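You operate a simulated robot arm through the tools that you are given. There is no shell and no other tool. Be economical: measure what you need, move in short steps, check, and stop when the job is done.

Carry out the task below with a simulated robot arm. There is one attempt and no reset: what you move stays moved.

TASK
Pack the order card's dome and the paper pad in the low carton.
Fine: the pad lies beside the dome; fold both flaps down over them.

Only the result counts: the job must be done as asked and must still hold three seconds after the hand-in. Knocking over, shifting, dropping, spilling or breaking anything else fails it. Flat cloth is picked up by pressing the open fingertips on it (5 to 10 N) and closing them slowly along it; thin cloth reads only 2 to 8 mm in the jaws.

THE ROBOT
A 7-joint arm with a two-finger parallel gripper on a trunk, on a base that drives. Base frame: it is fixed to the floor where the robot stands at the start and does not move with it; the origin is under the middle of the robot, x ahead of it, y to its left, z up; the surface under the hand at the start is at about z = 0.85. Lengths are in m, angles in rad, forces in N, time in s.
Its first joint turns from -2.897 to 2.897 rad. Places, roughly: carton [0.6, -0.3, 0.9]; low carton blue tab flap [0.6, -0.1, 1]; low carton red tab flap [0.5, -0.4, 1]. Payload 3.43 kg.
The TCP is the grasp point between the finger pads, 0.034 m short of the fingertips. In the tool frame z runs along the fingers and y along their closing line. Largest opening 0.128 m; finger width 0.024, thickness 0.012; the body of the gripper, 0.048 by 0.13 m, starts 0.096 m behind the TCP.
Orientation is told as [roll, pitch, yaw] about the base's x, y, z axes, in that order, counted from this pose: with the fingers straight down and closing along the base's y, the tool's x points along the base's -x, its y along +y and its z along -z.

THE INTERFACE
- The arm moves only by the tool send_rows. Its argument "series" is a list of rows, each a list of 7 numbers: the shift along the tool's x, y, z in units of 50 mm (1.0 is 50 mm), then the turn, a rotation vector about the tool's x, y, z in units of 5 degrees (1.0 is 5 degrees), then the opening, from 0 (shut) to 1 (fully open). In form: [[dx, dy, dz, ax, ay, az, fingers], ...]. A call has 1 to 20 rows; each row shifts and turns the commanded pose from where the row before left it, along the tool's axes as they then stand. A call with a number of a shift or a turn outside -1 to 1 is refused whole. A row lasts 0.2 s, in which the tool goes at most 0.05 m and 0.15 rad; a call with a longer step from one row to the next is refused whole, and so is a gripper value outside its range. A pose out of reach is approached as far as the arm can. The call stops where the force on the tool passes 40 N (or 10 N more than at its start, if that is more) or the arm is blocked; 0.2 s more then pass. Each finger travels about 0.153 m/s and halts on what it meets, pressing with about 34 N; the grip force reading is that of the motor and also rises with nothing between the fingers. The clock runs only during rows and for 0.2 s after the last one: add rows that do not move to give the fingers time. It gives the time, the measured TCP pose, the force on the tool (base axes), the opening and the grip force at its end, in the units of the frame above (readings bear some noise), with the torque about the TCP (base axes, N m) and any sound that the robot's microphone picked up, and new pictures: "show" is both (left out), scene, wrist or none.
- Cameras (640 x 400 px; columns grow to the right, rows downward): "scene" is now at [0.1714, 0.1723, 1.3652]; the picture's right is [-0.73, -0.68, 0.01], its down [-0.38, 0.39, -0.84] and it looks along [0.57, -0.62, -0.54] (base axes); focal length 292 px, centre (320, 200). "wrist" rides on the gripper at [0.076, -0.011, -0.16] in the tool frame; the picture's right is [0.15, 0.99, 0.00], its down [-0.88, 0.13, -0.46] and it looks along [-0.45, 0.07, 0.89] (tool axes); focal length 234 px, centre (320, 200).
- drive_base(legs): drives the robot by 1 to 6 legs, each [ahead, turn to the left] in m and rad, along the robot's own axes; the way and the turn of a leg run together, so that a leg with both is an arc; at most 1.5 m and 3.142 rad a leg. The arm and the cameras ride along, it lands a little off, and it stops where it bumps. It gives what a move gives, and a new picture of the scene camera.
- pan_tilt(pan, tilt): turns the head with the scene camera to pan (to the left, within 2.094 rad either way) and tilt (down, from -0.506 to 1.204), counted from straight ahead of the robot. It gives what a move gives, and a new picture of the scene camera.
- measure_at(camera, pixels): there is no depth. For up to 12 entries [column, row, z] of the newest picture of that camera ("zoom" is the newest enlarged one), the place [x, y] in the base frame at which the ray of that pixel passes the height z, good to about 0.002 m, but the place of the scene camera against the robot may be out by one fixed shift of up to 0.012 m in any direction. The clock stands still meanwhile.
- zoom(camera, box): a new picture of the part [left, top, right, bottom] of that camera's present view, enlarged. The clock stands still meanwhile.
- finish_job(): hands the job in; it is judged then, once.

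Work in short steps. Measure before you move; look again where a grasp or a placing could have gone wrong, and mend it. You have 80 turns and 260 pictures in all, those below and enlarged ones among them. Open the gripper and draw the arm clear of the work before you hand the job in, unless the task says otherwise; then end with one line.

The tools are called after "Call:" as a command line: name --pt "numbers of a row" for each row, then --argument value for the rest, lists and objects as JSON in quotes. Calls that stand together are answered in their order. send_rows: Moves the arm, as the interface text tells. Its arguments: {"type":"object","properties":{"series":{"type":"array","items":{"type":"array","items":{"type":"number"}}},"show":{"type":"string","enum":["both","scene","wrist","none"]}},"required":["series"]} The other tools are called the same way: drive_base (legs) drives the base; pan_tilt (pan, tilt) turns the head that bears the scene camera; measure_at (camera, pixels) gives the place at which the rays of pixels pass given heights; zoom (camera, box) takes an enlarged picture of a part of a camera's view; finish_job () hands the job in.

At the start:

```text
t: 0.0
eef_pos: [0.4547, -0.361, 1.1289]
tcp_rot: [0.0, 0.001, -0.003]
wrist_force: [-0.5, -0.2, 0.8]
wrist_torque: [-0.01, 0.04, -0.01]
gripper_width: 0.1282
grasp_force: 0.1
robot x, y, heading: [0.0007, 0.0064, -0.001]
head pan, tilt: [-0.82, 0.562]
```

scene: 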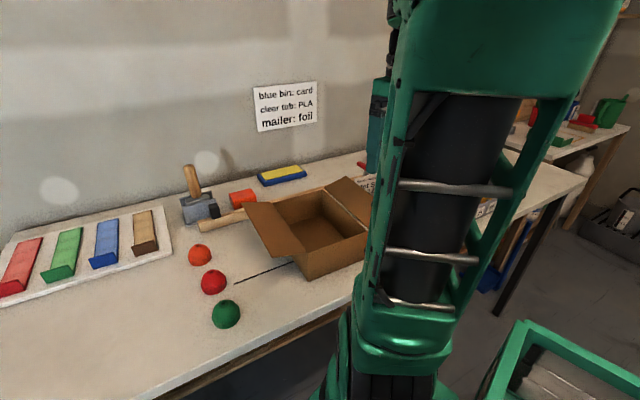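
wrist: 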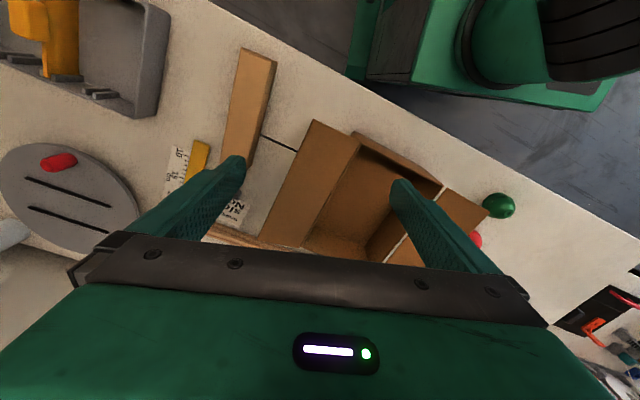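

The scene shows the carton, three domes (orange, red, green) and a card partly hidden behind the arm. I'll zoom in on the card in both views.

Call:
zoom --camera "wrist" --box '[120, 30, 320, 250]'

Call:
zoom --camera "scene" --box '[160, 130, 400, 340]'

```text
1.82 times, centred on (220, 140) of wrist
```

zoom: 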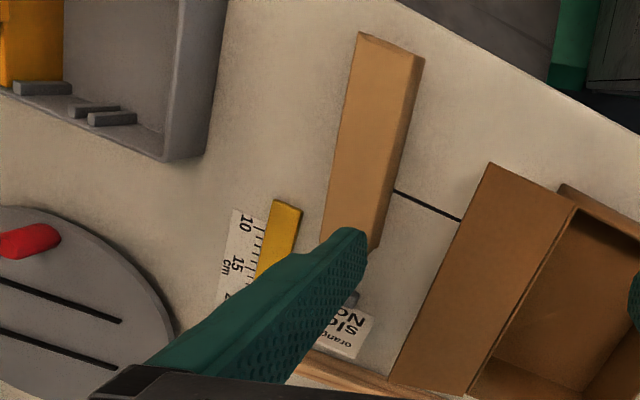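

```text
1.90 times, centred on (280, 235) of scene
```

zoom: 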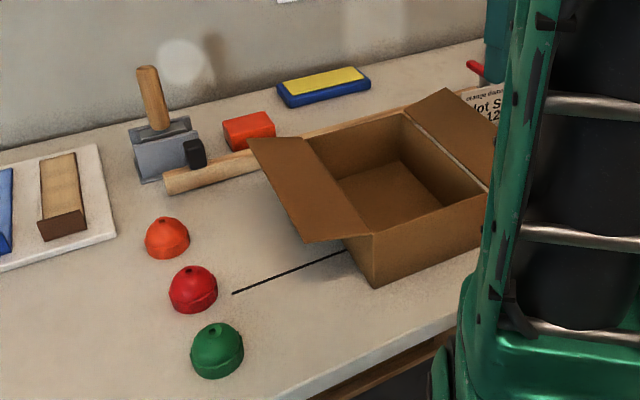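

The card's text begins "orange diam…" but is hidden by fingers and arm. I'll measure a few points to locate things.

Call:
measure_at --camera "wrist" --pixels '[[234, 212, 0.86], [258, 50, 0.87], [230, 170, 0.87], [316, 122, 0.95], [268, 240, 0.95], [430, 200, 0.95], [498, 206, 0.87], [478, 240, 0.87], [70, 160, 0.87], [195, 165, 0.86], [353, 137, 0.95], [440, 186, 0.95]]'

Call:
measure_at --camera "scene" --pixels '[[199, 256, 0.87], [213, 283, 0.87], [226, 315, 0.87], [245, 202, 0.95], [274, 256, 0.95], [304, 252, 0.95], [276, 203, 0.95], [375, 180, 0.86], [300, 280, 0.85], [235, 283, 0.85], [312, 173, 0.95], [366, 232, 0.95]]'

```text
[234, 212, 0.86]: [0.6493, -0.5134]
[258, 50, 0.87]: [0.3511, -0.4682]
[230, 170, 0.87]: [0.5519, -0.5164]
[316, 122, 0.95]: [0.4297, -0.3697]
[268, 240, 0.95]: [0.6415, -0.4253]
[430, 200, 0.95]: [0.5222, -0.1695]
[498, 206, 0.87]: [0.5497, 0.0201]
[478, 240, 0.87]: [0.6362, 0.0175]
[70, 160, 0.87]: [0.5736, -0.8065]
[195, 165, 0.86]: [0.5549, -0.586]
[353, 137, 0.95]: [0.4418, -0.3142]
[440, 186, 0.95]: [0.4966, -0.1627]
```

```text
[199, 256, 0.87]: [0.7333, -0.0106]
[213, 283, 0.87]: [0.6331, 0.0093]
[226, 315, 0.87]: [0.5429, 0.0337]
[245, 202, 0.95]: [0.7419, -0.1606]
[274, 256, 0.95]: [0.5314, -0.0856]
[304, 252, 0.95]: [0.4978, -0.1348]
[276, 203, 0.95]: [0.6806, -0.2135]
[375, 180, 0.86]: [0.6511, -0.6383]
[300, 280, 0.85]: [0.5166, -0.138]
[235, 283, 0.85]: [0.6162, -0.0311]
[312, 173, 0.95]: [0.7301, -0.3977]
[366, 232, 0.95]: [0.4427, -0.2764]
```

I'll raise the hand 0.1 m and go 0.2 m to the right (−y) to see the card and pad from the wrist and free the scene view.

Call:
send_rows --pt "0 0 -1 0 0 0 1" --pt "0 0 -1 0 0 0 1" --pt "0 -1 0 0 0 0 1" --pt "0 -1 0 0 0 0 1" --pt "0 -1 0 0 0 0 1" --pt "0 -1 0 0 0 0 1" --pt "0 0 0 0 0 0 1" --pt "0 0 0 0 0 0 1"

```text
t: 1.8
eef_pos: [0.4397, -0.5587, 1.2371]
tcp_rot: [0.001, -0.01, 0.0]
wrist_force: [0.8, 0.4, -0.3]
wrist_torque: [0.01, -0.01, 0.01]
gripper_width: 0.1281
grasp_force: 0.0
robot x, y, heading: [0.0038, 0.0038, -0.0]
head pan, tilt: [-0.82, 0.562]
```

scene: 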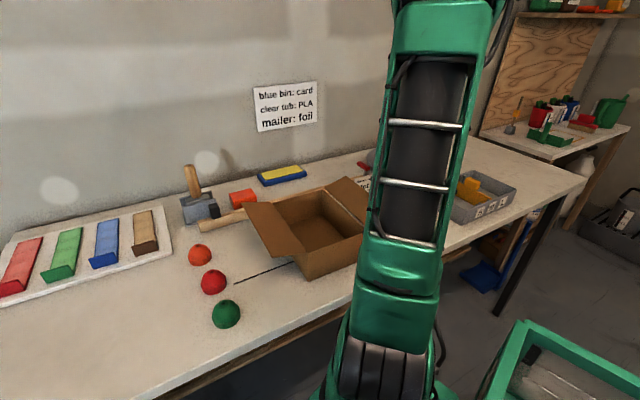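
wrist: 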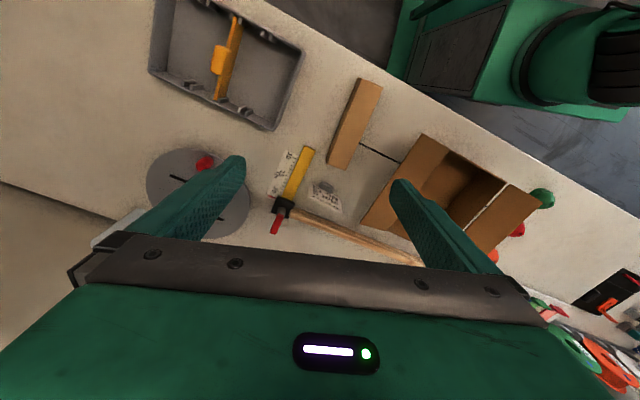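

Now the cards are visible near (285,170) and (325,195) in the wrist view; I zoom in on them.

Call:
zoom --camera "wrist" --box '[255, 140, 355, 220]'

Call:
zoom --camera "wrist" --box '[300, 60, 560, 260]'

```text
5.00 times, centred on (305, 180) of wrist
```

zoom: 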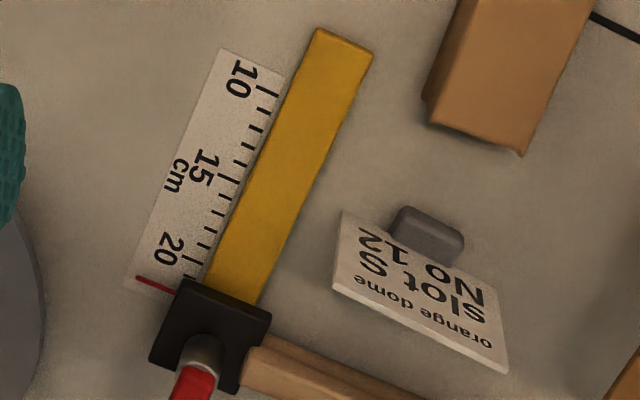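

```text
2.00 times, centred on (430, 160) of wrist
```

zoom: 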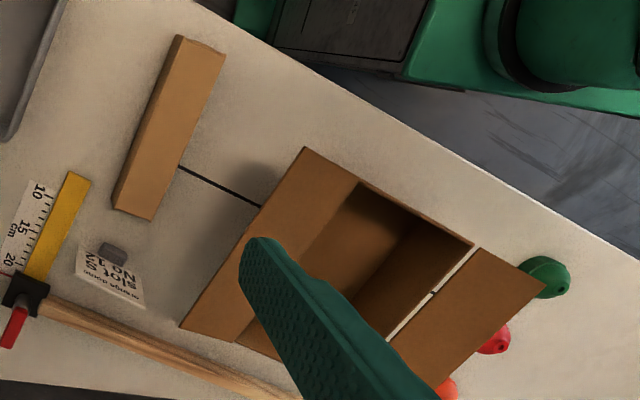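

The card says "orange dome, Slot S, No 12". So the target is the orange dome at scene (199,256). I next go above the carton for a clear look.

Call:
send_rows --pt "0 1 0 0 0 0 1" --pt "0 1 0 0 0 0 1" --pt "0 1 0 0 0 0 1" --pt "0 1 0 0 0 0 1" --pt "0 1 0 0 0 0 1" --pt "0 1 0 0 0 0 1" --pt "0 0 0 0 0 0 1" --pt "0 0 0 0 0 0 1"

```text
t: 3.6
eef_pos: [0.4415, -0.2599, 1.237]
tcp_rot: [-0.001, -0.014, -0.002]
wrist_force: [-0.2, -0.5, -0.2]
wrist_torque: [-0.01, 0.03, 0.01]
gripper_width: 0.128
grasp_force: 0.1
robot x, y, heading: [-0.0034, 0.0035, 0.003]
head pan, tilt: [-0.82, 0.562]
```

scene: 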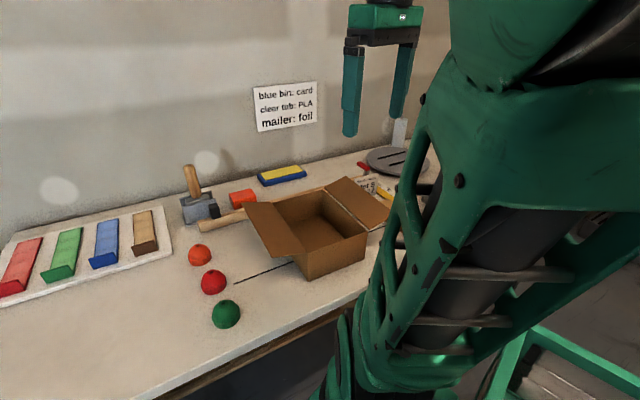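
wrist: 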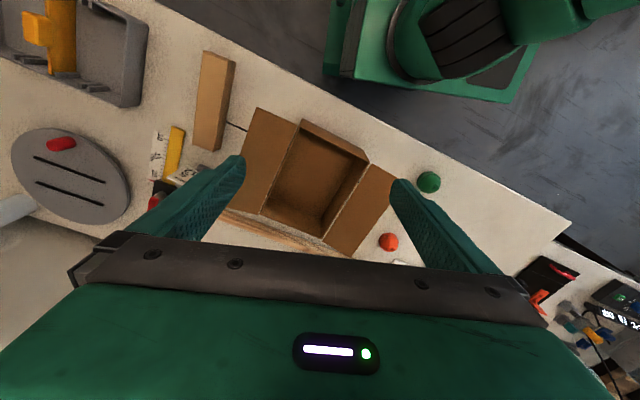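

Good view between the fingers; I zoom in on the carton and pad.

Call:
zoom --camera "wrist" --box '[180, 40, 440, 260]'

Call:
zoom --camera "scene" --box '[170, 150, 400, 300]'

Call:
zoom --camera "wrist" --box '[230, 90, 400, 260]'

```text
1.82 times, centred on (310, 150) of wrist
```

zoom: 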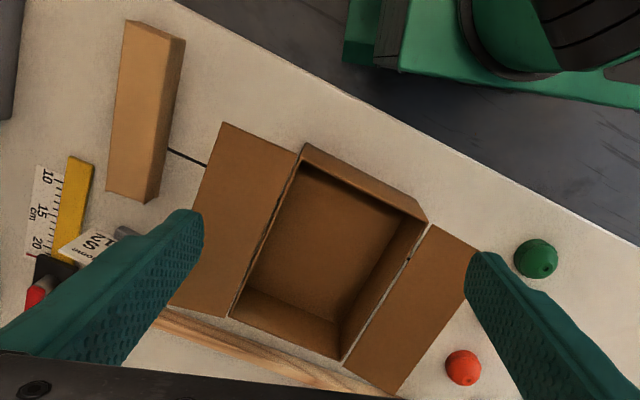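

```text
2.67 times, centred on (285, 225) of scene
```

zoom: 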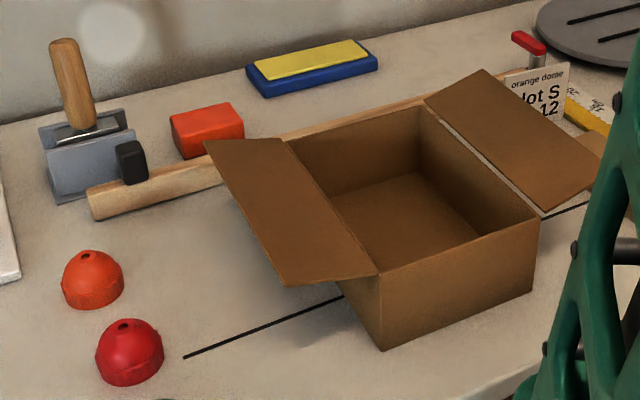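

```text
2.35 times, centred on (315, 175) of wrist
```

zoom: 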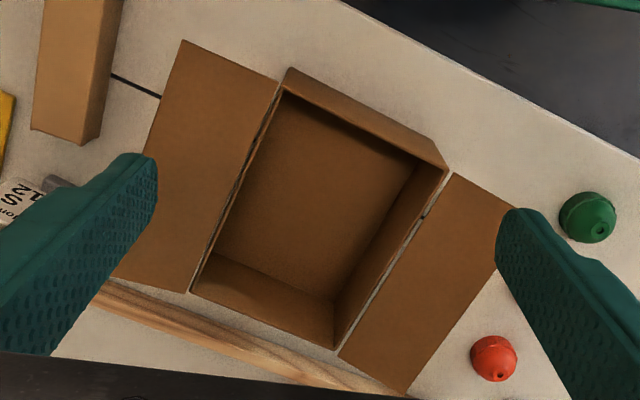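

I measure carton bottom/top corners to fix its height, plus the pad and orange dome.

Call:
measure_at --camera "wrist" --pixels '[[197, 151, 0.85], [200, 52, 0.89], [235, 60, 0.89], [222, 147, 0.89], [249, 88, 0.88], [388, 242, 0.87], [429, 182, 0.87], [213, 52, 0.89]]'

Call:
measure_at --camera "zoom" --pixels '[[288, 68, 0.94], [450, 165, 0.94], [336, 349, 0.94], [191, 292, 0.94], [452, 173, 0.94], [340, 356, 0.94], [277, 84, 0.94], [189, 292, 0.94], [183, 40, 0.94], [514, 210, 0.94], [405, 392, 0.94], [110, 276, 0.94]]'

Call:
measure_at --camera "scene" --pixels '[[306, 281, 0.85], [306, 252, 0.92], [306, 252, 0.93], [306, 252, 0.94], [306, 252, 0.95], [366, 259, 0.85], [366, 231, 0.93], [366, 231, 0.94], [366, 231, 0.95]]'

```text
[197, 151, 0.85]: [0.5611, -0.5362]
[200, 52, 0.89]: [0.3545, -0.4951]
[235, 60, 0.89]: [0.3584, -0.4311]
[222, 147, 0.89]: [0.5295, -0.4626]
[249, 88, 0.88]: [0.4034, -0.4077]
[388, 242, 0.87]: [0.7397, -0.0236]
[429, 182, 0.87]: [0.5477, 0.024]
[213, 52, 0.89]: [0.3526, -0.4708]
```

```text
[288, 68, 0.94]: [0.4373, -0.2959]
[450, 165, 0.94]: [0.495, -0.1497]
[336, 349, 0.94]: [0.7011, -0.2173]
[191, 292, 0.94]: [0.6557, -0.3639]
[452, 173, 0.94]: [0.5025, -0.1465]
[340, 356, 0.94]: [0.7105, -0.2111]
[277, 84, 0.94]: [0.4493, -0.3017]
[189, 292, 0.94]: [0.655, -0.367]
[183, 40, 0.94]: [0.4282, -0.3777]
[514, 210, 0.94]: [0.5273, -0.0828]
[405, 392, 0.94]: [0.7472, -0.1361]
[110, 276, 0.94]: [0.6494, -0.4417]
```

```text
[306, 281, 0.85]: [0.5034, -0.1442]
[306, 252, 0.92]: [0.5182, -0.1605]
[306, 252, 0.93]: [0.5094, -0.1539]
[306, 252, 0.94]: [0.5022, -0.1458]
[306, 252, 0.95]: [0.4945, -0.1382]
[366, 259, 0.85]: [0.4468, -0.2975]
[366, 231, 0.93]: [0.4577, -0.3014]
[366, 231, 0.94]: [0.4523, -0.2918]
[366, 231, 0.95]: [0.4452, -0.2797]
```

Carton rim z≈0.94, about 0.157 × 0.22 m, long axis at about -17°. Pad is at about (0.445,-0.475); I go over it to measure it.

Call:
send_rows --pt "0.3 -0.9 0 0 0 0 1" --pt "0.3 -0.9 0 0 0 0 1" --pt "0 -1 0 0 0 0 1" --pt "0 -1 0 0 0 0 1" --pt "0 -0.4 0.7 0 0 0 1" --pt "0 0 1 0 0 0 1" --pt "0 0 0 0 0 0 1" --show "both"

Call:
zoom --camera "wrist" --box '[230, 20, 410, 240]'

```text
t: 5.2
eef_pos: [0.4119, -0.4711, 1.1508]
tcp_rot: [0.001, -0.013, 0.001]
wrist_force: [-0.3, 0.9, 1.0]
wrist_torque: [0.0, -0.02, 0.0]
gripper_width: 0.1281
grasp_force: 0.0
robot x, y, heading: [0.002, 0.0009, -0.0]
head pan, tilt: [-0.82, 0.562]
```

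scene: 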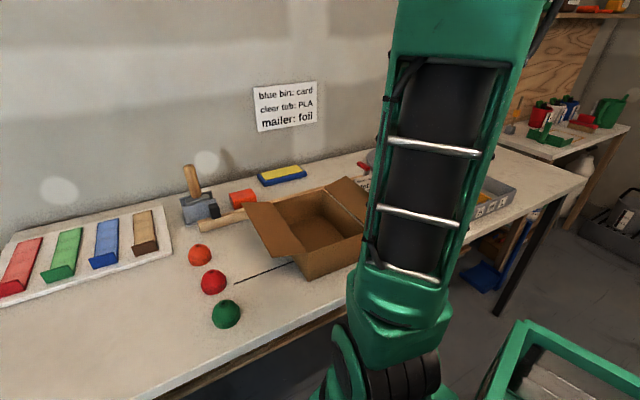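
wrist: 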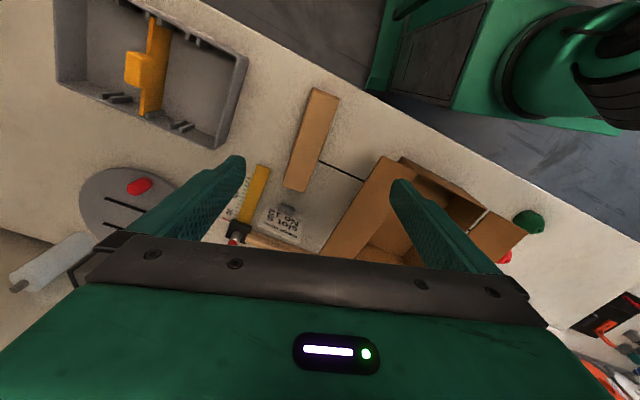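

```text
1.82 times, centred on (320, 130) of wrist
```

zoom: 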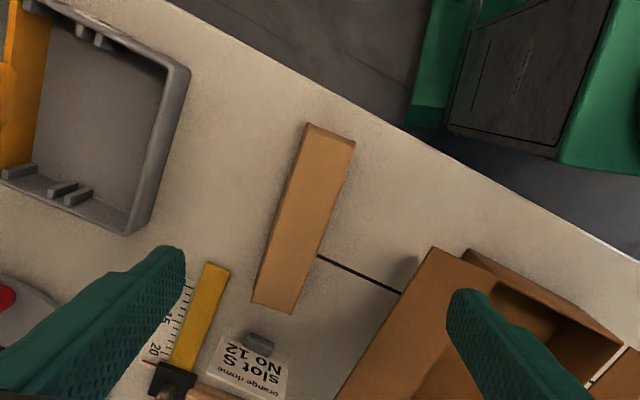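

I measure the pad's top corners at candidate heights and its base edge.

Call:
measure_at --camera "zoom" --pixels '[[306, 134, 0.88], [354, 144, 0.88], [293, 313, 0.88], [252, 302, 0.88], [307, 123, 0.85], [355, 140, 0.85], [306, 134, 0.9], [293, 313, 0.9], [260, 262, 0.85], [274, 206, 0.85]]'

Call:
pan_tilt --pan -1.1 --tilt 0.75

```text
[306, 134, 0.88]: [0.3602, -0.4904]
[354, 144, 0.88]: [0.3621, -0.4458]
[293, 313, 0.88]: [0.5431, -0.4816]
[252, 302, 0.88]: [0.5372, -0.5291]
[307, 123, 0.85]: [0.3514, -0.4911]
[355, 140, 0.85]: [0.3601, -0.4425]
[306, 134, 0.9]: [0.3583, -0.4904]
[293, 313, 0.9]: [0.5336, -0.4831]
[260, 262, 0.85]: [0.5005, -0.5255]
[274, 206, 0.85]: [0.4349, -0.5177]
```

```text
t: 6.0
eef_pos: [0.4102, -0.4705, 1.1521]
tcp_rot: [0.0, -0.012, -0.002]
wrist_force: [-0.9, -0.2, -0.4]
wrist_torque: [0.01, -0.01, -0.04]
gripper_width: 0.1279
grasp_force: 0.0
robot x, y, heading: [-0.0004, -0.001, -0.004]
head pan, tilt: [-1.1, 0.75]
```

scene: 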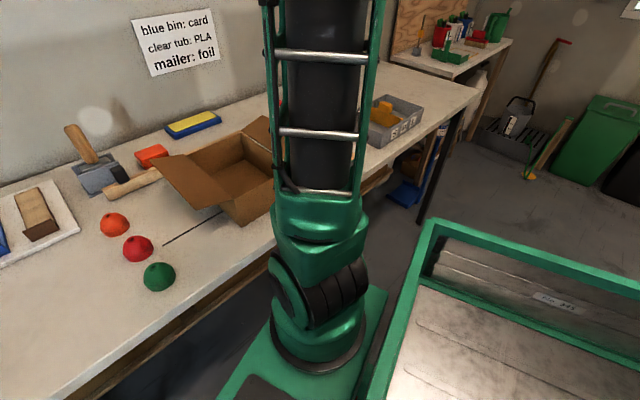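

Pad: centre (0.4505,-0.487), 0.184 × 0.046 m, axis -11.7°. I move over it, turn the hand to match and descend partway.

Call:
send_rows --pt "-0.79 -0.32 0 0 0 0 1" --pt "0 0 0.5 0 0 1 1" --pt "0 0 0.5 0 0 1 1" --pt "0 0 0.9 0 0 0.34 1" --pt "0 0 0.9 0 0 0 1" --pt "0 0 0.9 0 0 0 1" --pt "0 0 0.5 0 0 0 1" --pt "0 0 0 0 0 0 1" --pt "0 0 0 0 0 0 1" --show "wrist"

```text
t: 8.0
eef_pos: [0.4515, -0.4839, 0.938]
tcp_rot: [0.003, -0.014, -0.203]
wrist_force: [-0.1, 0.5, 0.3]
wrist_torque: [0.02, -0.02, -0.02]
gripper_width: 0.128
grasp_force: 0.0
robot x, y, heading: [-0.0007, 0.0025, -0.001]
head pan, tilt: [-1.1, 0.75]
```

wrist: 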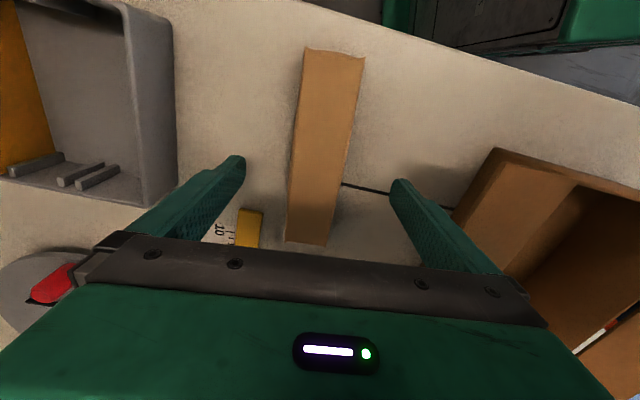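

The pad lies midway between the fingers at (325,150). I descend to z≈0.89 and close gently.

Call:
send_rows --pt "0 0 0.5 0 0 0 1" --pt "0 0 0.46 0 0 0 1" --pt "0 0 0 0 0 0 1" --pt "0 0 0 0 0 0 0.7" --pt "0 0 0 0 0 0 0.5" --pt "0 0 0 0 0 0 0.4" --pt "0 0 0 0 0 0 0.3" --pt "0 0 0 0 0 0 0.3" --show "wrist"

```text
t: 9.8
eef_pos: [0.4526, -0.4863, 0.8913]
tcp_rot: [0.001, -0.012, -0.207]
wrist_force: [0.1, 0.1, -0.5]
wrist_torque: [0.0, -0.02, 0.0]
gripper_width: 0.0537
grasp_force: 34.7
robot x, y, heading: [0.0008, 0.0024, -0.001]
head pan, tilt: [-1.1, 0.75]
```

wrist: 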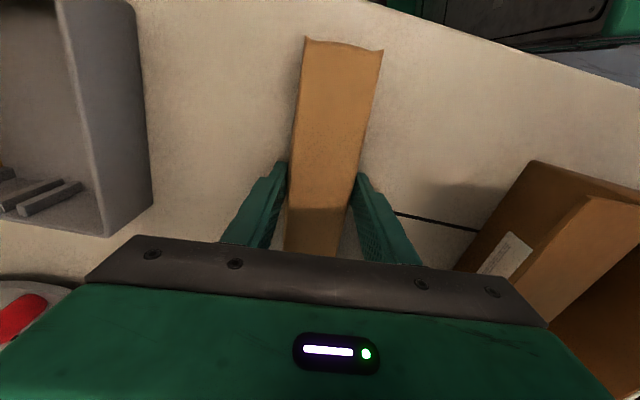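

Gripped (width 0.054). I lift it to z≈1.06, turn to the carton's axis (-17.5°) and travel over the red-flap half of the box.

Call:
send_rows --pt "0 0 -0.4 0 0 0 0.3" --pt "0 0 -1 0 0 0 0.3" --pt "0 0 -1 0 0 0 0.3" --pt "0 0 -1 0 0 0.6 0.3" --pt "0 0 0 0 0 0.53 0.3" --pt "-0.18 0.91 0 0 0 0 0.3" --pt "-0.18 0.91 0 0 0 0 0.3" --pt "-0.18 0.91 0 0 0 0 0.3" --pt "-0.18 0.91 0 0 0 0 0.3" --pt "-0.18 0.91 0 0 0 0 0.3" --pt "0 0 0 0 0 0 0.3" --pt "0 0 0 0 0 0 0.3"

```text
t: 12.4
eef_pos: [0.5617, -0.2822, 1.0638]
tcp_rot: [0.004, -0.01, -0.303]
wrist_force: [-0.6, 0.2, -0.1]
wrist_torque: [0.02, 0.01, -0.01]
gripper_width: 0.0538
grasp_force: 33.9
robot x, y, heading: [-0.0036, 0.004, -0.003]
head pan, tilt: [-1.1, 0.75]
```

scene: 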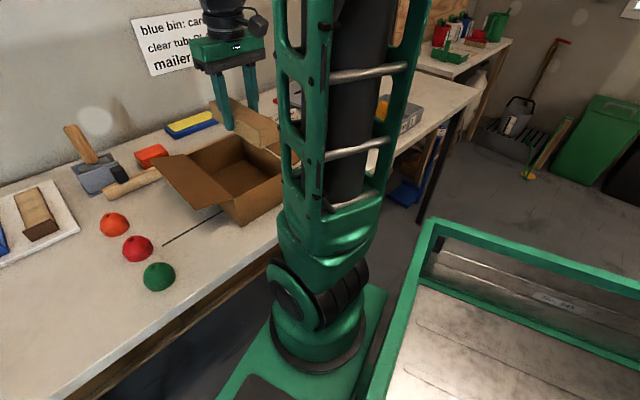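
wrist: 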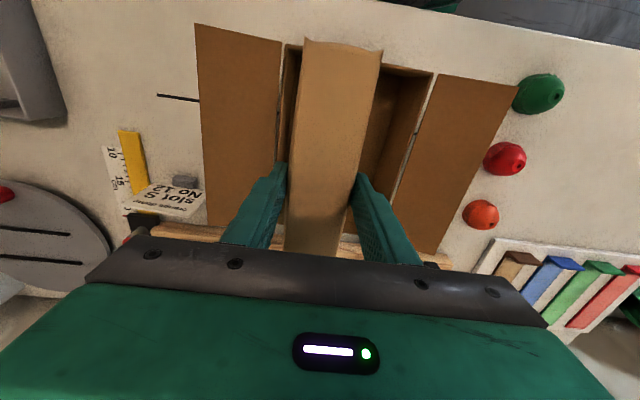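

I check the rim against the pad in this view before lowering.

Call:
measure_at --camera "wrist" --pixels '[[286, 44, 0.94], [434, 73, 0.94], [304, 40, 1.07], [383, 51, 1.07], [275, 150, 0.94], [399, 180, 0.94]]'

Call:
zoom --camera "wrist" --box '[240, 20, 460, 200]'

Call:
zoom --camera "scene" --box '[150, 80, 300, 240]'

```text
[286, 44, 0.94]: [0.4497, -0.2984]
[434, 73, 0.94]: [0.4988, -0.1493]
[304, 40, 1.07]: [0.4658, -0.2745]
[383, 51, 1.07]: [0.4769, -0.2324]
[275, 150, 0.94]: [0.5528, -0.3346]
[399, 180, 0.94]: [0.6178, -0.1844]
```

```text
2.22 times, centred on (350, 110) of wrist
```

zoom: 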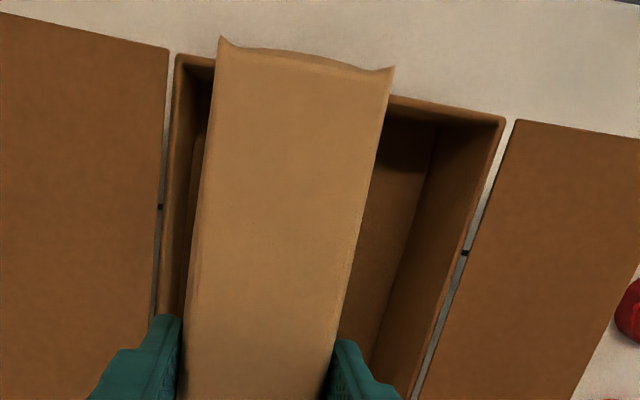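

```text
2.50 times, centred on (225, 160) of scene
```

zoom: 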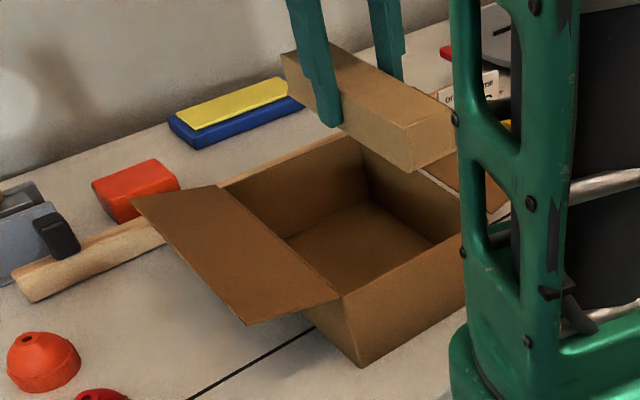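

Pad spans v≈-0.054…0 of an interior -0.075…+0.078, aligned. I lower it in, slowing at the end.

Call:
send_rows --pt "0 0 0.8 0 0 0 0.3" --pt "0 0 0.8 0 0 0 0.3" --pt "0 0 0.8 0 0 0 0.3" --pt "0 0 0.5 0 0 0 0.3" --pt "0 0 0.2 0 0 0 0.3" --pt "0 0 0.1 0 0 0 0.3" --pt "0 0 0 0 0 0 0.3" --pt "0 0 0 0 0 0 0.3"

```text
t: 14.2
eef_pos: [0.5635, -0.2828, 0.9016]
tcp_rot: [0.004, -0.011, -0.305]
wrist_force: [-2.1, -1.9, 9.9]
wrist_torque: [-0.4, -0.71, -0.14]
gripper_width: 0.054
grasp_force: 33.7
robot x, y, heading: [0.0021, 0.0032, 0.002]
head pan, tilt: [-1.1, 0.75]
```

scene: 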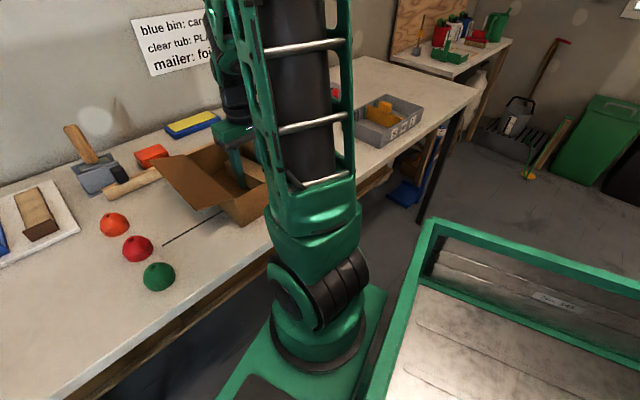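
wrist: 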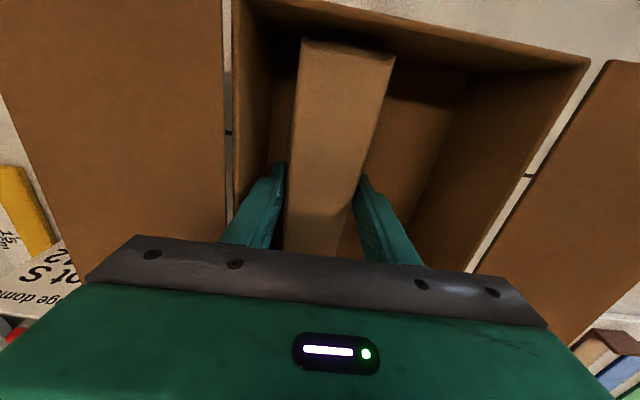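

10 N of contact: the pad is on the carton floor with room at right. I open slightly and rise.

Call:
send_rows --pt "0 0 0 0 0 0 0.5" --pt "0 0 0 0 0 0 0.5" --pt "0 0 -0.3 0 0 0 0.5" --pt "0 0 -0.7 0 0 0 0.5" --pt "0 0 -1 0 0 0 0.5" --pt "0 0 -1 0 0 0 0.5" --pt "0 0 -1 0 0 0 0.5" --pt "0 0 0 0 0 0 0.5" --show "wrist"

```text
t: 16.0
eef_pos: [0.5615, -0.2831, 1.1027]
tcp_rot: [0.002, -0.009, -0.304]
wrist_force: [0.4, 1.2, 1.2]
wrist_torque: [0.0, -0.01, -0.01]
gripper_width: 0.0642
grasp_force: 0.0
robot x, y, heading: [0.0022, 0.0046, -0.001]
head pan, tilt: [-1.1, 0.75]
```

wrist: 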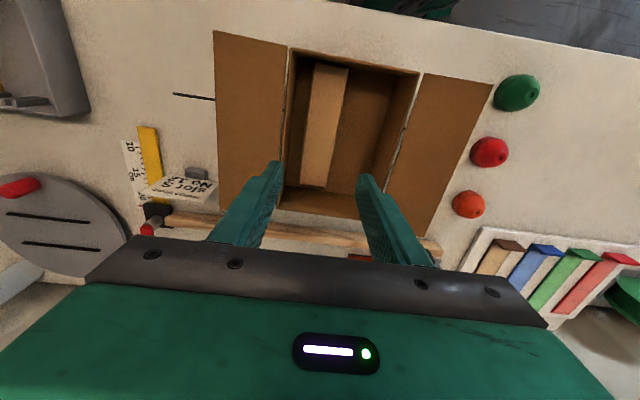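

Pad placed. I measure the domes and the neighbours (dowel end, red dome) for the grasp.

Call:
zoom --camera "wrist" --box '[380, 60, 560, 270]'

Call:
measure_at --camera "wrist" --pixels '[[468, 204, 0.87], [489, 152, 0.87], [453, 204, 0.86], [485, 206, 0.86], [438, 245, 0.87]]'

Call:
zoom --camera "scene" --box '[60, 120, 280, 300]'

```text
1.90 times, centred on (470, 165) of wrist
```

zoom: 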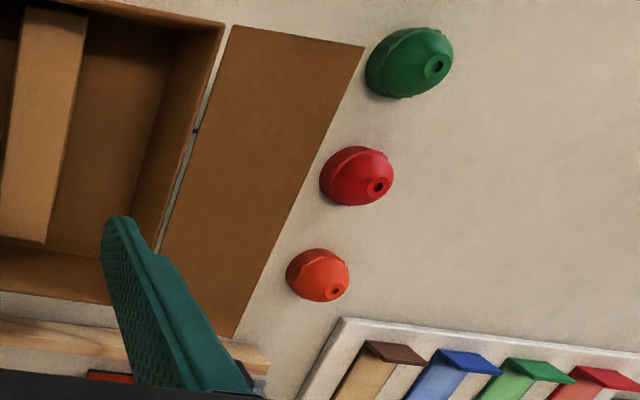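

```text
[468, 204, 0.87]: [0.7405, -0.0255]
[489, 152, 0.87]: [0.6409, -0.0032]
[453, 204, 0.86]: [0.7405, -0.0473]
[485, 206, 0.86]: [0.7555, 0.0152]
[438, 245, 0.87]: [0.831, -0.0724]
```

```text
2.22 times, centred on (170, 210) of scene
```

zoom: 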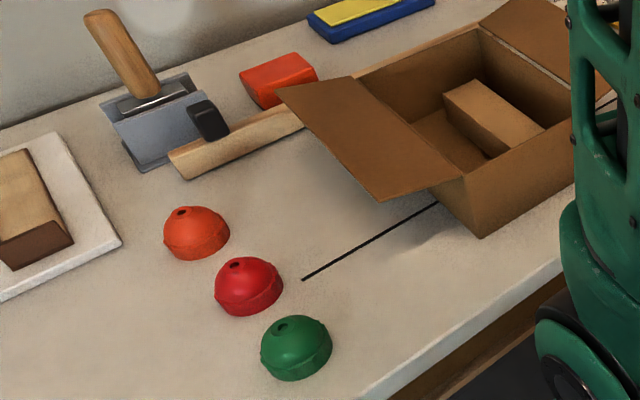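

Dome centre ≈(0.740,-0.025). I go above it at z 1.10, then turn the hand +90° so that in the carton the fingers close along its length.

Call:
send_rows --pt "-0.265 0.859 0 0 0 0 0.75" --pt "-0.265 0.859 0 0 0 0 0.75" --pt "-0.265 0.859 0 0 0 0 0.75" --pt "-0.265 0.859 0 0 0 0 0.75" --pt "-0.265 0.859 0 0 0 0 0.75" --pt "-0.265 0.859 0 0 0 0 0.75" --pt "-0.265 0.859 0 0 0 0 0.75" --pt "0 0 0 0 0 -1 0.75" --pt "0 0 0 0 0 -1 0.75" --pt "0 0 0 0 0 -1 0.75" --pt "0 0 0 0 0 -1 0.75" --pt "0 0 0 0 0 -1 0.75" --pt "0 0 0 0 0 -1 0.75" --pt "0 0 0 0 0 -1 0.75" --pt "0 0 0 0 0 -1 0.75" --pt "0 0 0 0 0 -1 0.75" --show "none"

Call:
send_rows --pt "0 0 0 0 0 -1 0.75" --pt "0 0 0 0 0 -1 0.75" --pt "0 0 0 0 0 -1 0.75" --pt "0 0 0 0 0 -1 0.75" --pt "0 0 0 0 0 -1 0.75" --pt "0 0 0 0 0 -1 0.75" --pt "0 0 0 0 0 -1 0.75" --pt "0 0 0 0 0 -1 0.75" --pt "0 0 0 0 0 -1 0.75" --pt "0 0 0 0 0 0 0.75" --pt "0 0 0 0 0 0 0.75"

```text
t: 19.4
eef_pos: [0.7398, -0.0235, 1.1057]
tcp_rot: [-0.005, -0.012, 0.483]
wrist_force: [0.7, -0.2, -0.1]
wrist_torque: [0.03, 0.0, 0.0]
gripper_width: 0.0962
grasp_force: 0.1
robot x, y, heading: [-0.0014, 0.0025, -0.001]
head pan, tilt: [-1.1, 0.75]
```

```text
t: 21.8
eef_pos: [0.7394, -0.0222, 1.105]
tcp_rot: [-0.01, -0.004, 1.267]
wrist_force: [0.3, -0.4, -0.1]
wrist_torque: [-0.01, 0.02, 0.0]
gripper_width: 0.0962
grasp_force: 0.1
robot x, y, heading: [-0.0017, 0.0011, -0.001]
head pan, tilt: [-1.1, 0.75]
```

scene: 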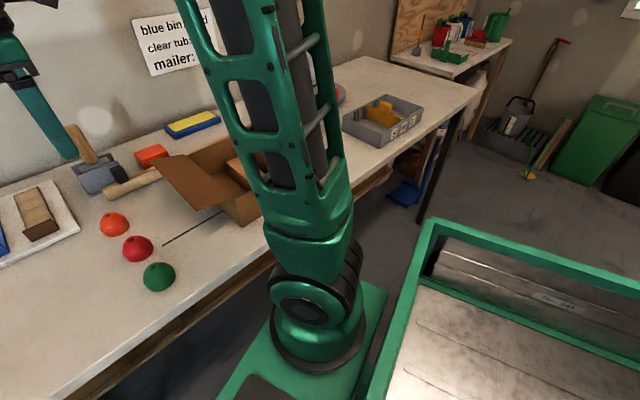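
wrist: 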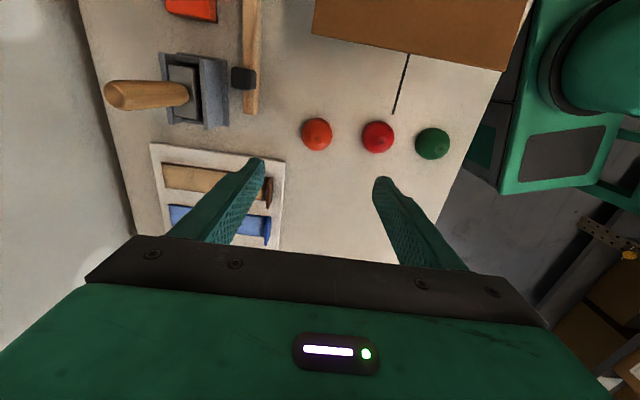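

I measure the dome, the upright handle and tray nearby for clearance before lowering.

Call:
measure_at --camera "wrist" --pixels '[[316, 134, 0.87], [301, 135, 0.86], [332, 135, 0.86], [316, 152, 0.86], [378, 137, 0.87], [362, 137, 0.86], [185, 92, 0.9], [186, 92, 0.95], [228, 110, 0.86], [258, 110, 0.86]]'

Call:
zoom --camera "wrist" --box '[210, 60, 430, 220]'

```text
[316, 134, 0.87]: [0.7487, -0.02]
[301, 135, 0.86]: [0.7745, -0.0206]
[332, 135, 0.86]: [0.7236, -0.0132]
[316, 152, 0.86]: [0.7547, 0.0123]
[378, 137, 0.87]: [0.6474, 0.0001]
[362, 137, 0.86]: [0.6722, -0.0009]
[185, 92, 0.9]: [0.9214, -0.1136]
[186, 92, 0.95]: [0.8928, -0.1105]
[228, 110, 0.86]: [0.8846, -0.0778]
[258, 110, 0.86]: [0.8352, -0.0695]
```

```text
2.50 times, centred on (320, 140) of wrist
```

zoom: 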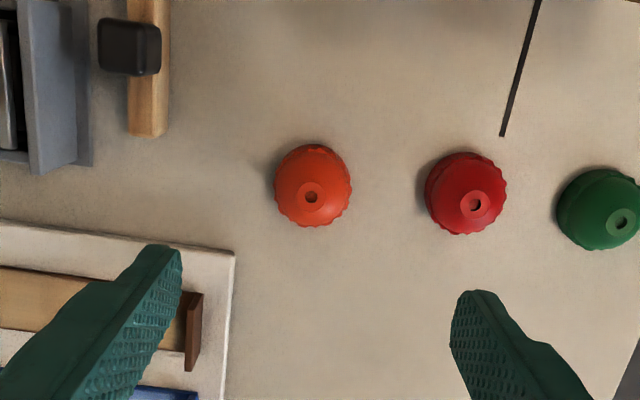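

Dome centre refined to ≈(0.747,-0.018), diameter ~0.052. I correct and descend partway.

Call:
send_rows --pt "-0.12 -0.12 0 0 0 0 0.75" --pt "0 0 0.9 0 0 0 0.75" --pt "0 0 0.9 0 0 0 0.75" --pt "0 0 0.9 0 0 0 0.75" --pt "0 0 0.6 0 0 0 0.75" --pt "0 0 0 0 0 0 0.75" --pt "0 0 0 0 0 0 0.75"

```text
t: 23.4
eef_pos: [0.7494, -0.0195, 0.9393]
tcp_rot: [-0.01, -0.005, 1.267]
wrist_force: [-0.8, -1.1, 0.0]
wrist_torque: [0.01, 0.0, 0.0]
gripper_width: 0.0961
grasp_force: 0.1
robot x, y, heading: [-0.0021, 0.0034, -0.001]
head pan, tilt: [-1.1, 0.75]
```

scene: 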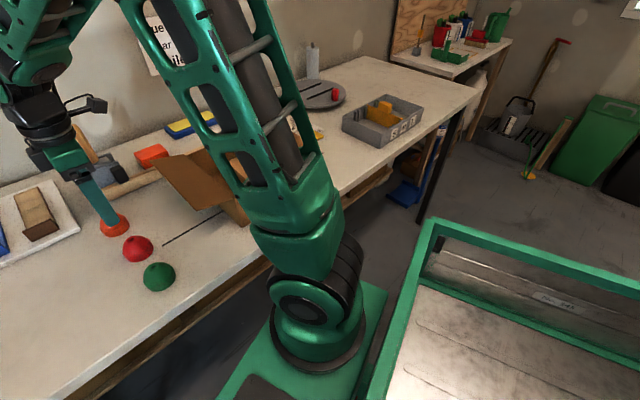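
wrist: 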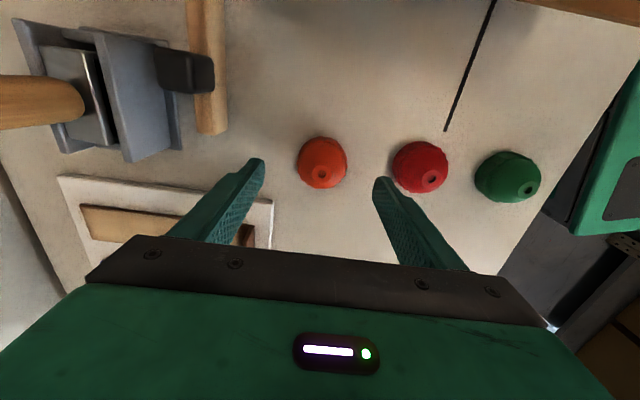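

I verify dome position against the tool axis at this closer range.

Call:
measure_at --camera "wrist" --pixels '[[321, 162, 0.87], [297, 165, 0.86], [347, 165, 0.86], [322, 188, 0.855], [393, 165, 0.87]]'

```text
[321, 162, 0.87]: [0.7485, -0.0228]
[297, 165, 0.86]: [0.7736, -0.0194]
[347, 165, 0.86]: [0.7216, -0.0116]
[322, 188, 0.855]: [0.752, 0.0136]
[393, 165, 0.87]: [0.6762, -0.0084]
```

Centre ≈(0.748,-0.018), matching the TCP. I descend and close.

Call:
send_rows --pt "0 0 0.5 0 0 0 0.75" --pt "0 0 0.5 0 0 0 0.75" --pt "0 0 0 0 0 0 0.75" --pt "0 0 0 0 0 0 0.6" --pt "0 0 0 0 0 0 0.45" --pt "0 0 0 0 0 0 0.3" --pt "0 0 0 0 0 0 0.3" --show "wrist"

```text
t: 25.0
eef_pos: [0.7492, -0.0188, 0.8908]
tcp_rot: [-0.01, -0.003, 1.269]
wrist_force: [0.3, 0.1, -1.3]
wrist_torque: [0.01, -0.01, 0.03]
gripper_width: 0.0497
grasp_force: 34.1
robot x, y, heading: [0.0022, 0.0025, -0.002]
head pan, tilt: [-1.1, 0.75]
```

wrist: 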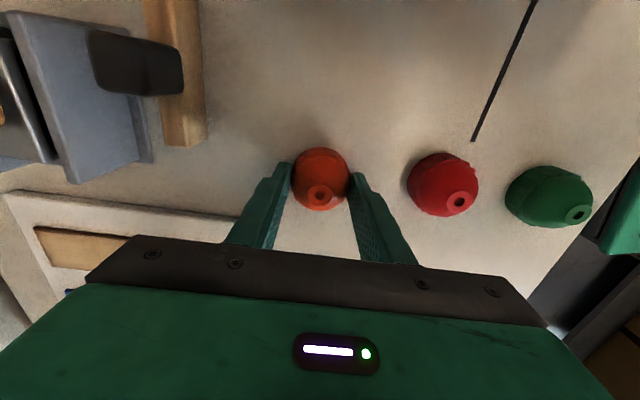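

Dome gripped. I lift and carry it over the blue-flap half of the carton, at (0.585,-0.217).

Call:
send_rows --pt "0 0 -0.5 0 0 0 0.3" --pt "0 0 -1 0 0 0 0.3" --pt "0 0 -1 0 0 0 0.3" --pt "0 0 -1 0 0 0 0.3" --pt "0.793 0.328 0 0 0 0 0.3" --pt "0.793 0.328 0 0 0 0 0.3" --pt "0.793 0.328 0 0 0 0 0.3" --pt "0.793 0.328 0 0 0 0 0.3" --pt "0.793 0.328 0 0 0 0 0.3" --pt "0.793 0.328 0 0 0 0 0.3" --pt "0 0 0 0 0 0 0.3" --pt "0 0 0 0 0 0 0.3"

```text
t: 27.6
eef_pos: [0.5837, -0.2148, 1.0637]
tcp_rot: [-0.01, -0.004, 1.267]
wrist_force: [0.2, 0.0, -0.8]
wrist_torque: [0.02, 0.01, 0.0]
gripper_width: 0.0496
grasp_force: 33.8
robot x, y, heading: [-0.0001, 0.0055, -0.002]
head pan, tilt: [-1.1, 0.75]
```

scene: 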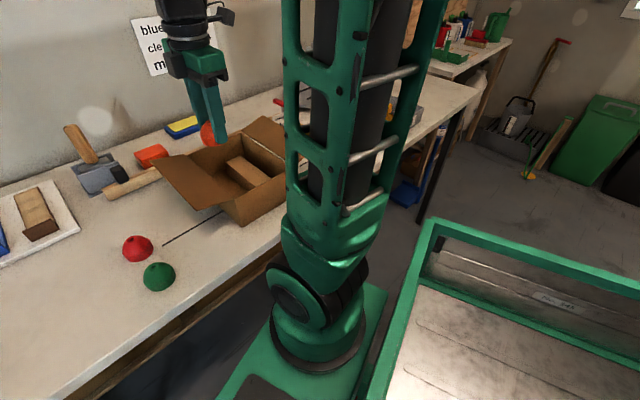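
wrist: 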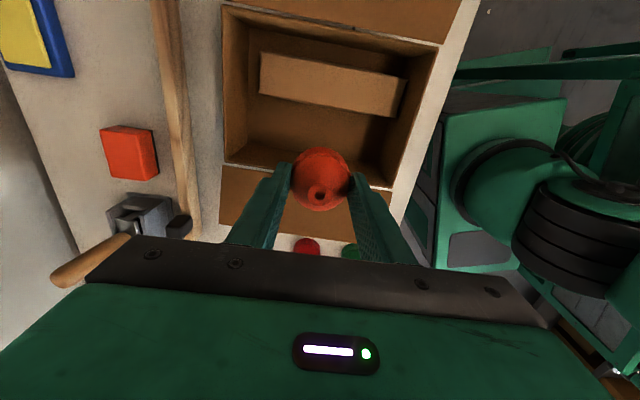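

I check the pad's edge and the blue-side wall against the dome's target strip.

Call:
measure_at --camera "wrist" --pixels '[[262, 93, 0.885], [398, 116, 0.885], [265, 52, 0.895], [405, 80, 0.895], [224, 163, 0.94], [390, 190, 0.94]]'

Call:
zoom --camera "wrist" --box '[200, 0, 450, 220]'

```text
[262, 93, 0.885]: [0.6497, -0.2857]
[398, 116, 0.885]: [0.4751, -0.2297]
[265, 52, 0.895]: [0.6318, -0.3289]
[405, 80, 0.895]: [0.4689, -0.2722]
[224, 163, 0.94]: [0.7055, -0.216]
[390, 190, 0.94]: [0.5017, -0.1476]
```

```text
1.82 times, centred on (325, 110) of wrist
```

zoom: 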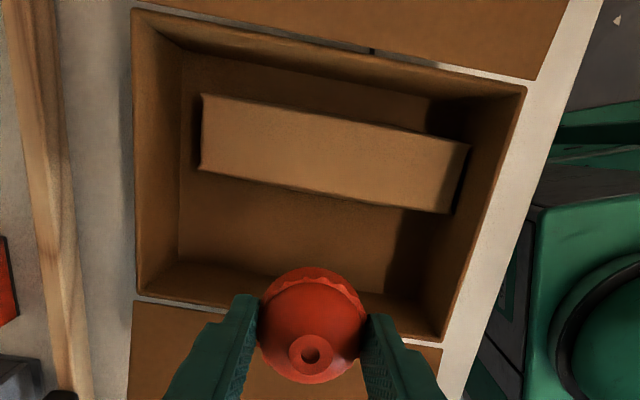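

Pad edge at v≈-0.004, wall at ≈+0.08, dome will occupy 0.017–0.071: fits. I lower it.

Call:
send_rows --pt "0 0 0.8 0 0 0 0.3" --pt "0 0 0.8 0 0 0 0.3" --pt "0 0 0.8 0 0 0 0.3" --pt "0 0 0.5 0 0 0 0.3" --pt "0 0 0.2 0 0 0 0.3" --pt "0 0 0.1 0 0 0 0.3" --pt "0 0 0.08 0 0 0 0.3" --pt "0 0 0 0 0 0 0.3"

```text
t: 29.4
eef_pos: [0.5838, -0.2153, 0.8984]
tcp_rot: [-0.01, -0.003, 1.267]
wrist_force: [0.0, -0.9, -0.5]
wrist_torque: [0.0, 0.0, -0.02]
gripper_width: 0.0495
grasp_force: 34.3
robot x, y, heading: [-0.0017, 0.0055, -0.0]
head pan, tilt: [-1.1, 0.75]
```

scene: 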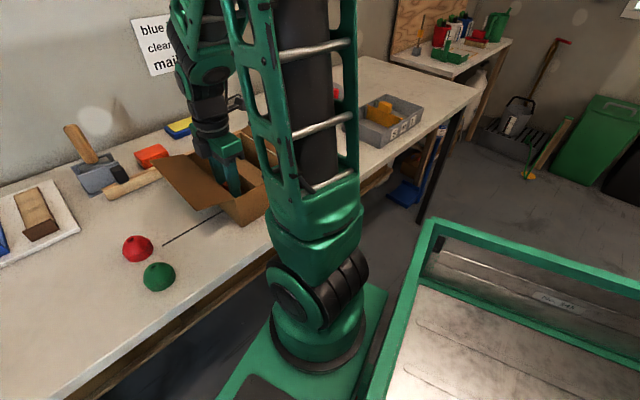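
wrist: 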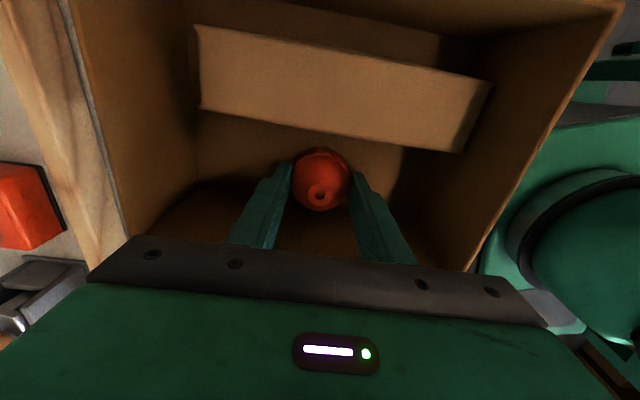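

No contact yet; I lower a few mm more, then open and rise.

Call:
send_rows --pt "0 0 0.06 0 0 0 0.3" --pt "0 0 0.04 0 0 0 0.3" --pt "0 0 0 0 0 0 0.3" --show "none"

```text
t: 30.2
eef_pos: [0.5846, -0.2155, 0.893]
tcp_rot: [-0.014, -0.004, 1.27]
wrist_force: [0.1, 0.9, 21.4]
wrist_torque: [0.17, 0.28, 0.04]
gripper_width: 0.0495
grasp_force: 33.6
robot x, y, heading: [0.0021, 0.002, 0.001]
head pan, tilt: [-1.1, 0.75]
```

Contact on the floor (21 N). I open and rise straight up.

Call:
send_rows --pt "0 0 -0.04 0 0 0 0.3" --pt "0 0 0 0 0 0 0.5" --pt "0 0 0 0 0 0 0.6" --pt "0 0 0 0 0 0 0.6" --pt "0 0 -0.3 0 0 0 0.6" --pt "0 0 -0.7 0 0 0 0.6" --pt "0 0 -1 0 0 0 0.6" --pt "0 0 -1 0 0 0 0.6" --pt "0 0 -1 0 0 0 0.6" --pt "0 0 0 0 0 0 0.6"

```text
t: 32.4
eef_pos: [0.5813, -0.2187, 1.0979]
tcp_rot: [-0.01, -0.004, 1.267]
wrist_force: [-0.3, -0.8, -0.7]
wrist_torque: [0.0, -0.03, 0.01]
gripper_width: 0.0767
grasp_force: 0.0
robot x, y, heading: [-0.0027, 0.0002, -0.002]
head pan, tilt: [-1.1, 0.75]
```

scene: 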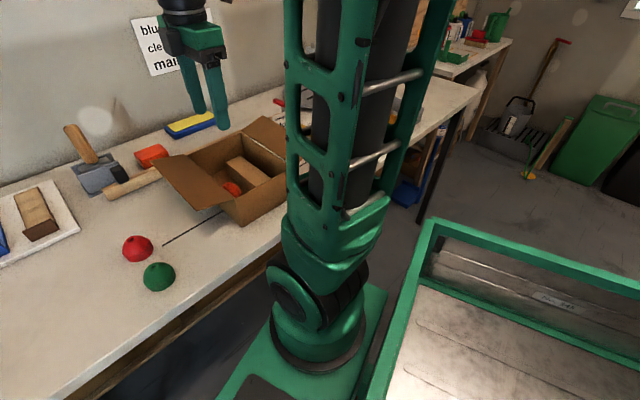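
wrist: 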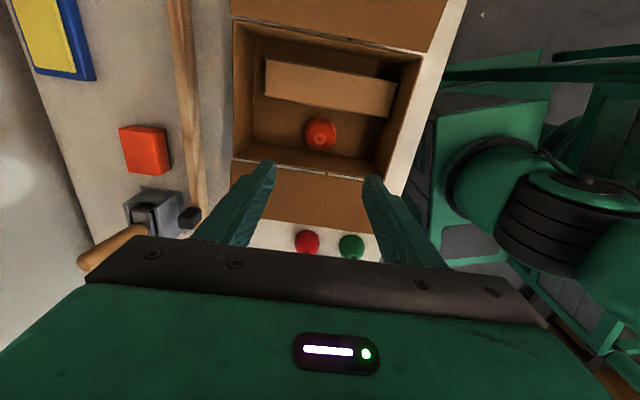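

Dome sits beside the pad. Next the blue flap: I move outside its edge at z 1.10 with closed fingers and tilt the hand 50° so the fingers point inward under the flap.

Call:
send_rows --pt "-0.86 -0.12 0 0 0 0 0.3" --pt "-0.86 -0.12 0 0 0 0 0" --pt "-0.86 -0.12 0 0 0 0 0" --pt "-0.85 -0.1 0 0 0 0 0" --pt "0 0 0 0 1 0 0" --pt "0 0 0 0 1 0 0" --pt "0 0 0 0 1 0 0" --pt "0 0 0 0 1 0 0" --pt "0 0 0 0 1 0 0" --pt "0 0 0 0 1 0 0" --pt "0 0 0 0 1 0 0" --pt "0 0 0 0 1 0 0" --pt "0 0 0 0 1 0 0" --pt "0 0 0 0 1 0 0" --pt "0 0 0 0 0 0 0" --pt "0 0 0 0 0 0 0"

```text
t: 35.8
eef_pos: [0.6551, -0.06, 1.0953]
tcp_rot: [-0.015, 0.868, 1.255]
wrist_force: [-0.1, 0.3, 0.2]
wrist_torque: [0.01, -0.02, -0.03]
gripper_width: 0.0
grasp_force: 32.8
robot x, y, heading: [0.0013, -0.0005, -0.0]
head pan, tilt: [-1.1, 0.75]
```

scene: 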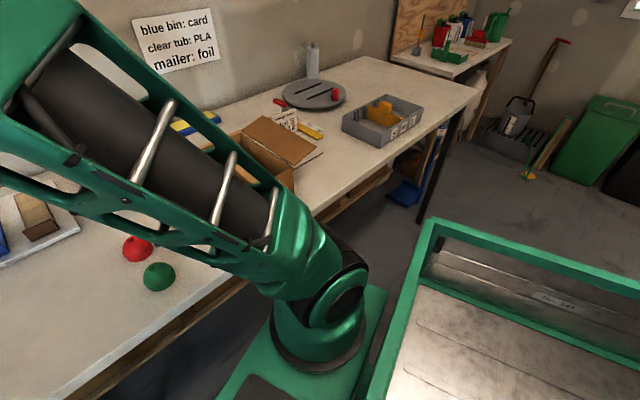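
wrist: 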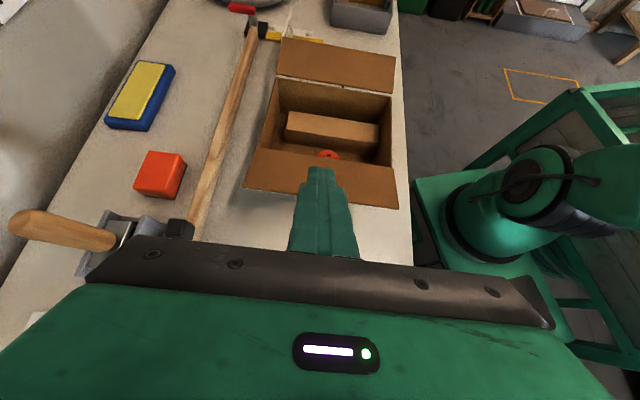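

The tilt works. I measure the blue flap's outer corners from this new angle to fix its edge height.

Call:
measure_at --camera "wrist" --pixels '[[398, 208, 0.93], [398, 208, 0.94], [398, 208, 0.95], [398, 208, 0.96], [243, 187, 0.93], [243, 187, 0.94], [243, 187, 0.95], [243, 187, 0.96], [281, 40, 0.94], [281, 40, 0.96], [396, 57, 0.94], [396, 57, 0.96]]'

```text
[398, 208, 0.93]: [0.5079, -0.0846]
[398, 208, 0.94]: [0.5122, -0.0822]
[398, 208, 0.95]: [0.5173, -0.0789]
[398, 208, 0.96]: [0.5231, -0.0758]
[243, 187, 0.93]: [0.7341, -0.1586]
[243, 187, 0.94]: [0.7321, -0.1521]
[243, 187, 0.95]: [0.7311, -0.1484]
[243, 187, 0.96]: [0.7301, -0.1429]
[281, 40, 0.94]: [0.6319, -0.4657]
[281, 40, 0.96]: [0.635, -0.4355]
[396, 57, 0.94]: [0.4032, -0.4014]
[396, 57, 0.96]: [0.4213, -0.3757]
```

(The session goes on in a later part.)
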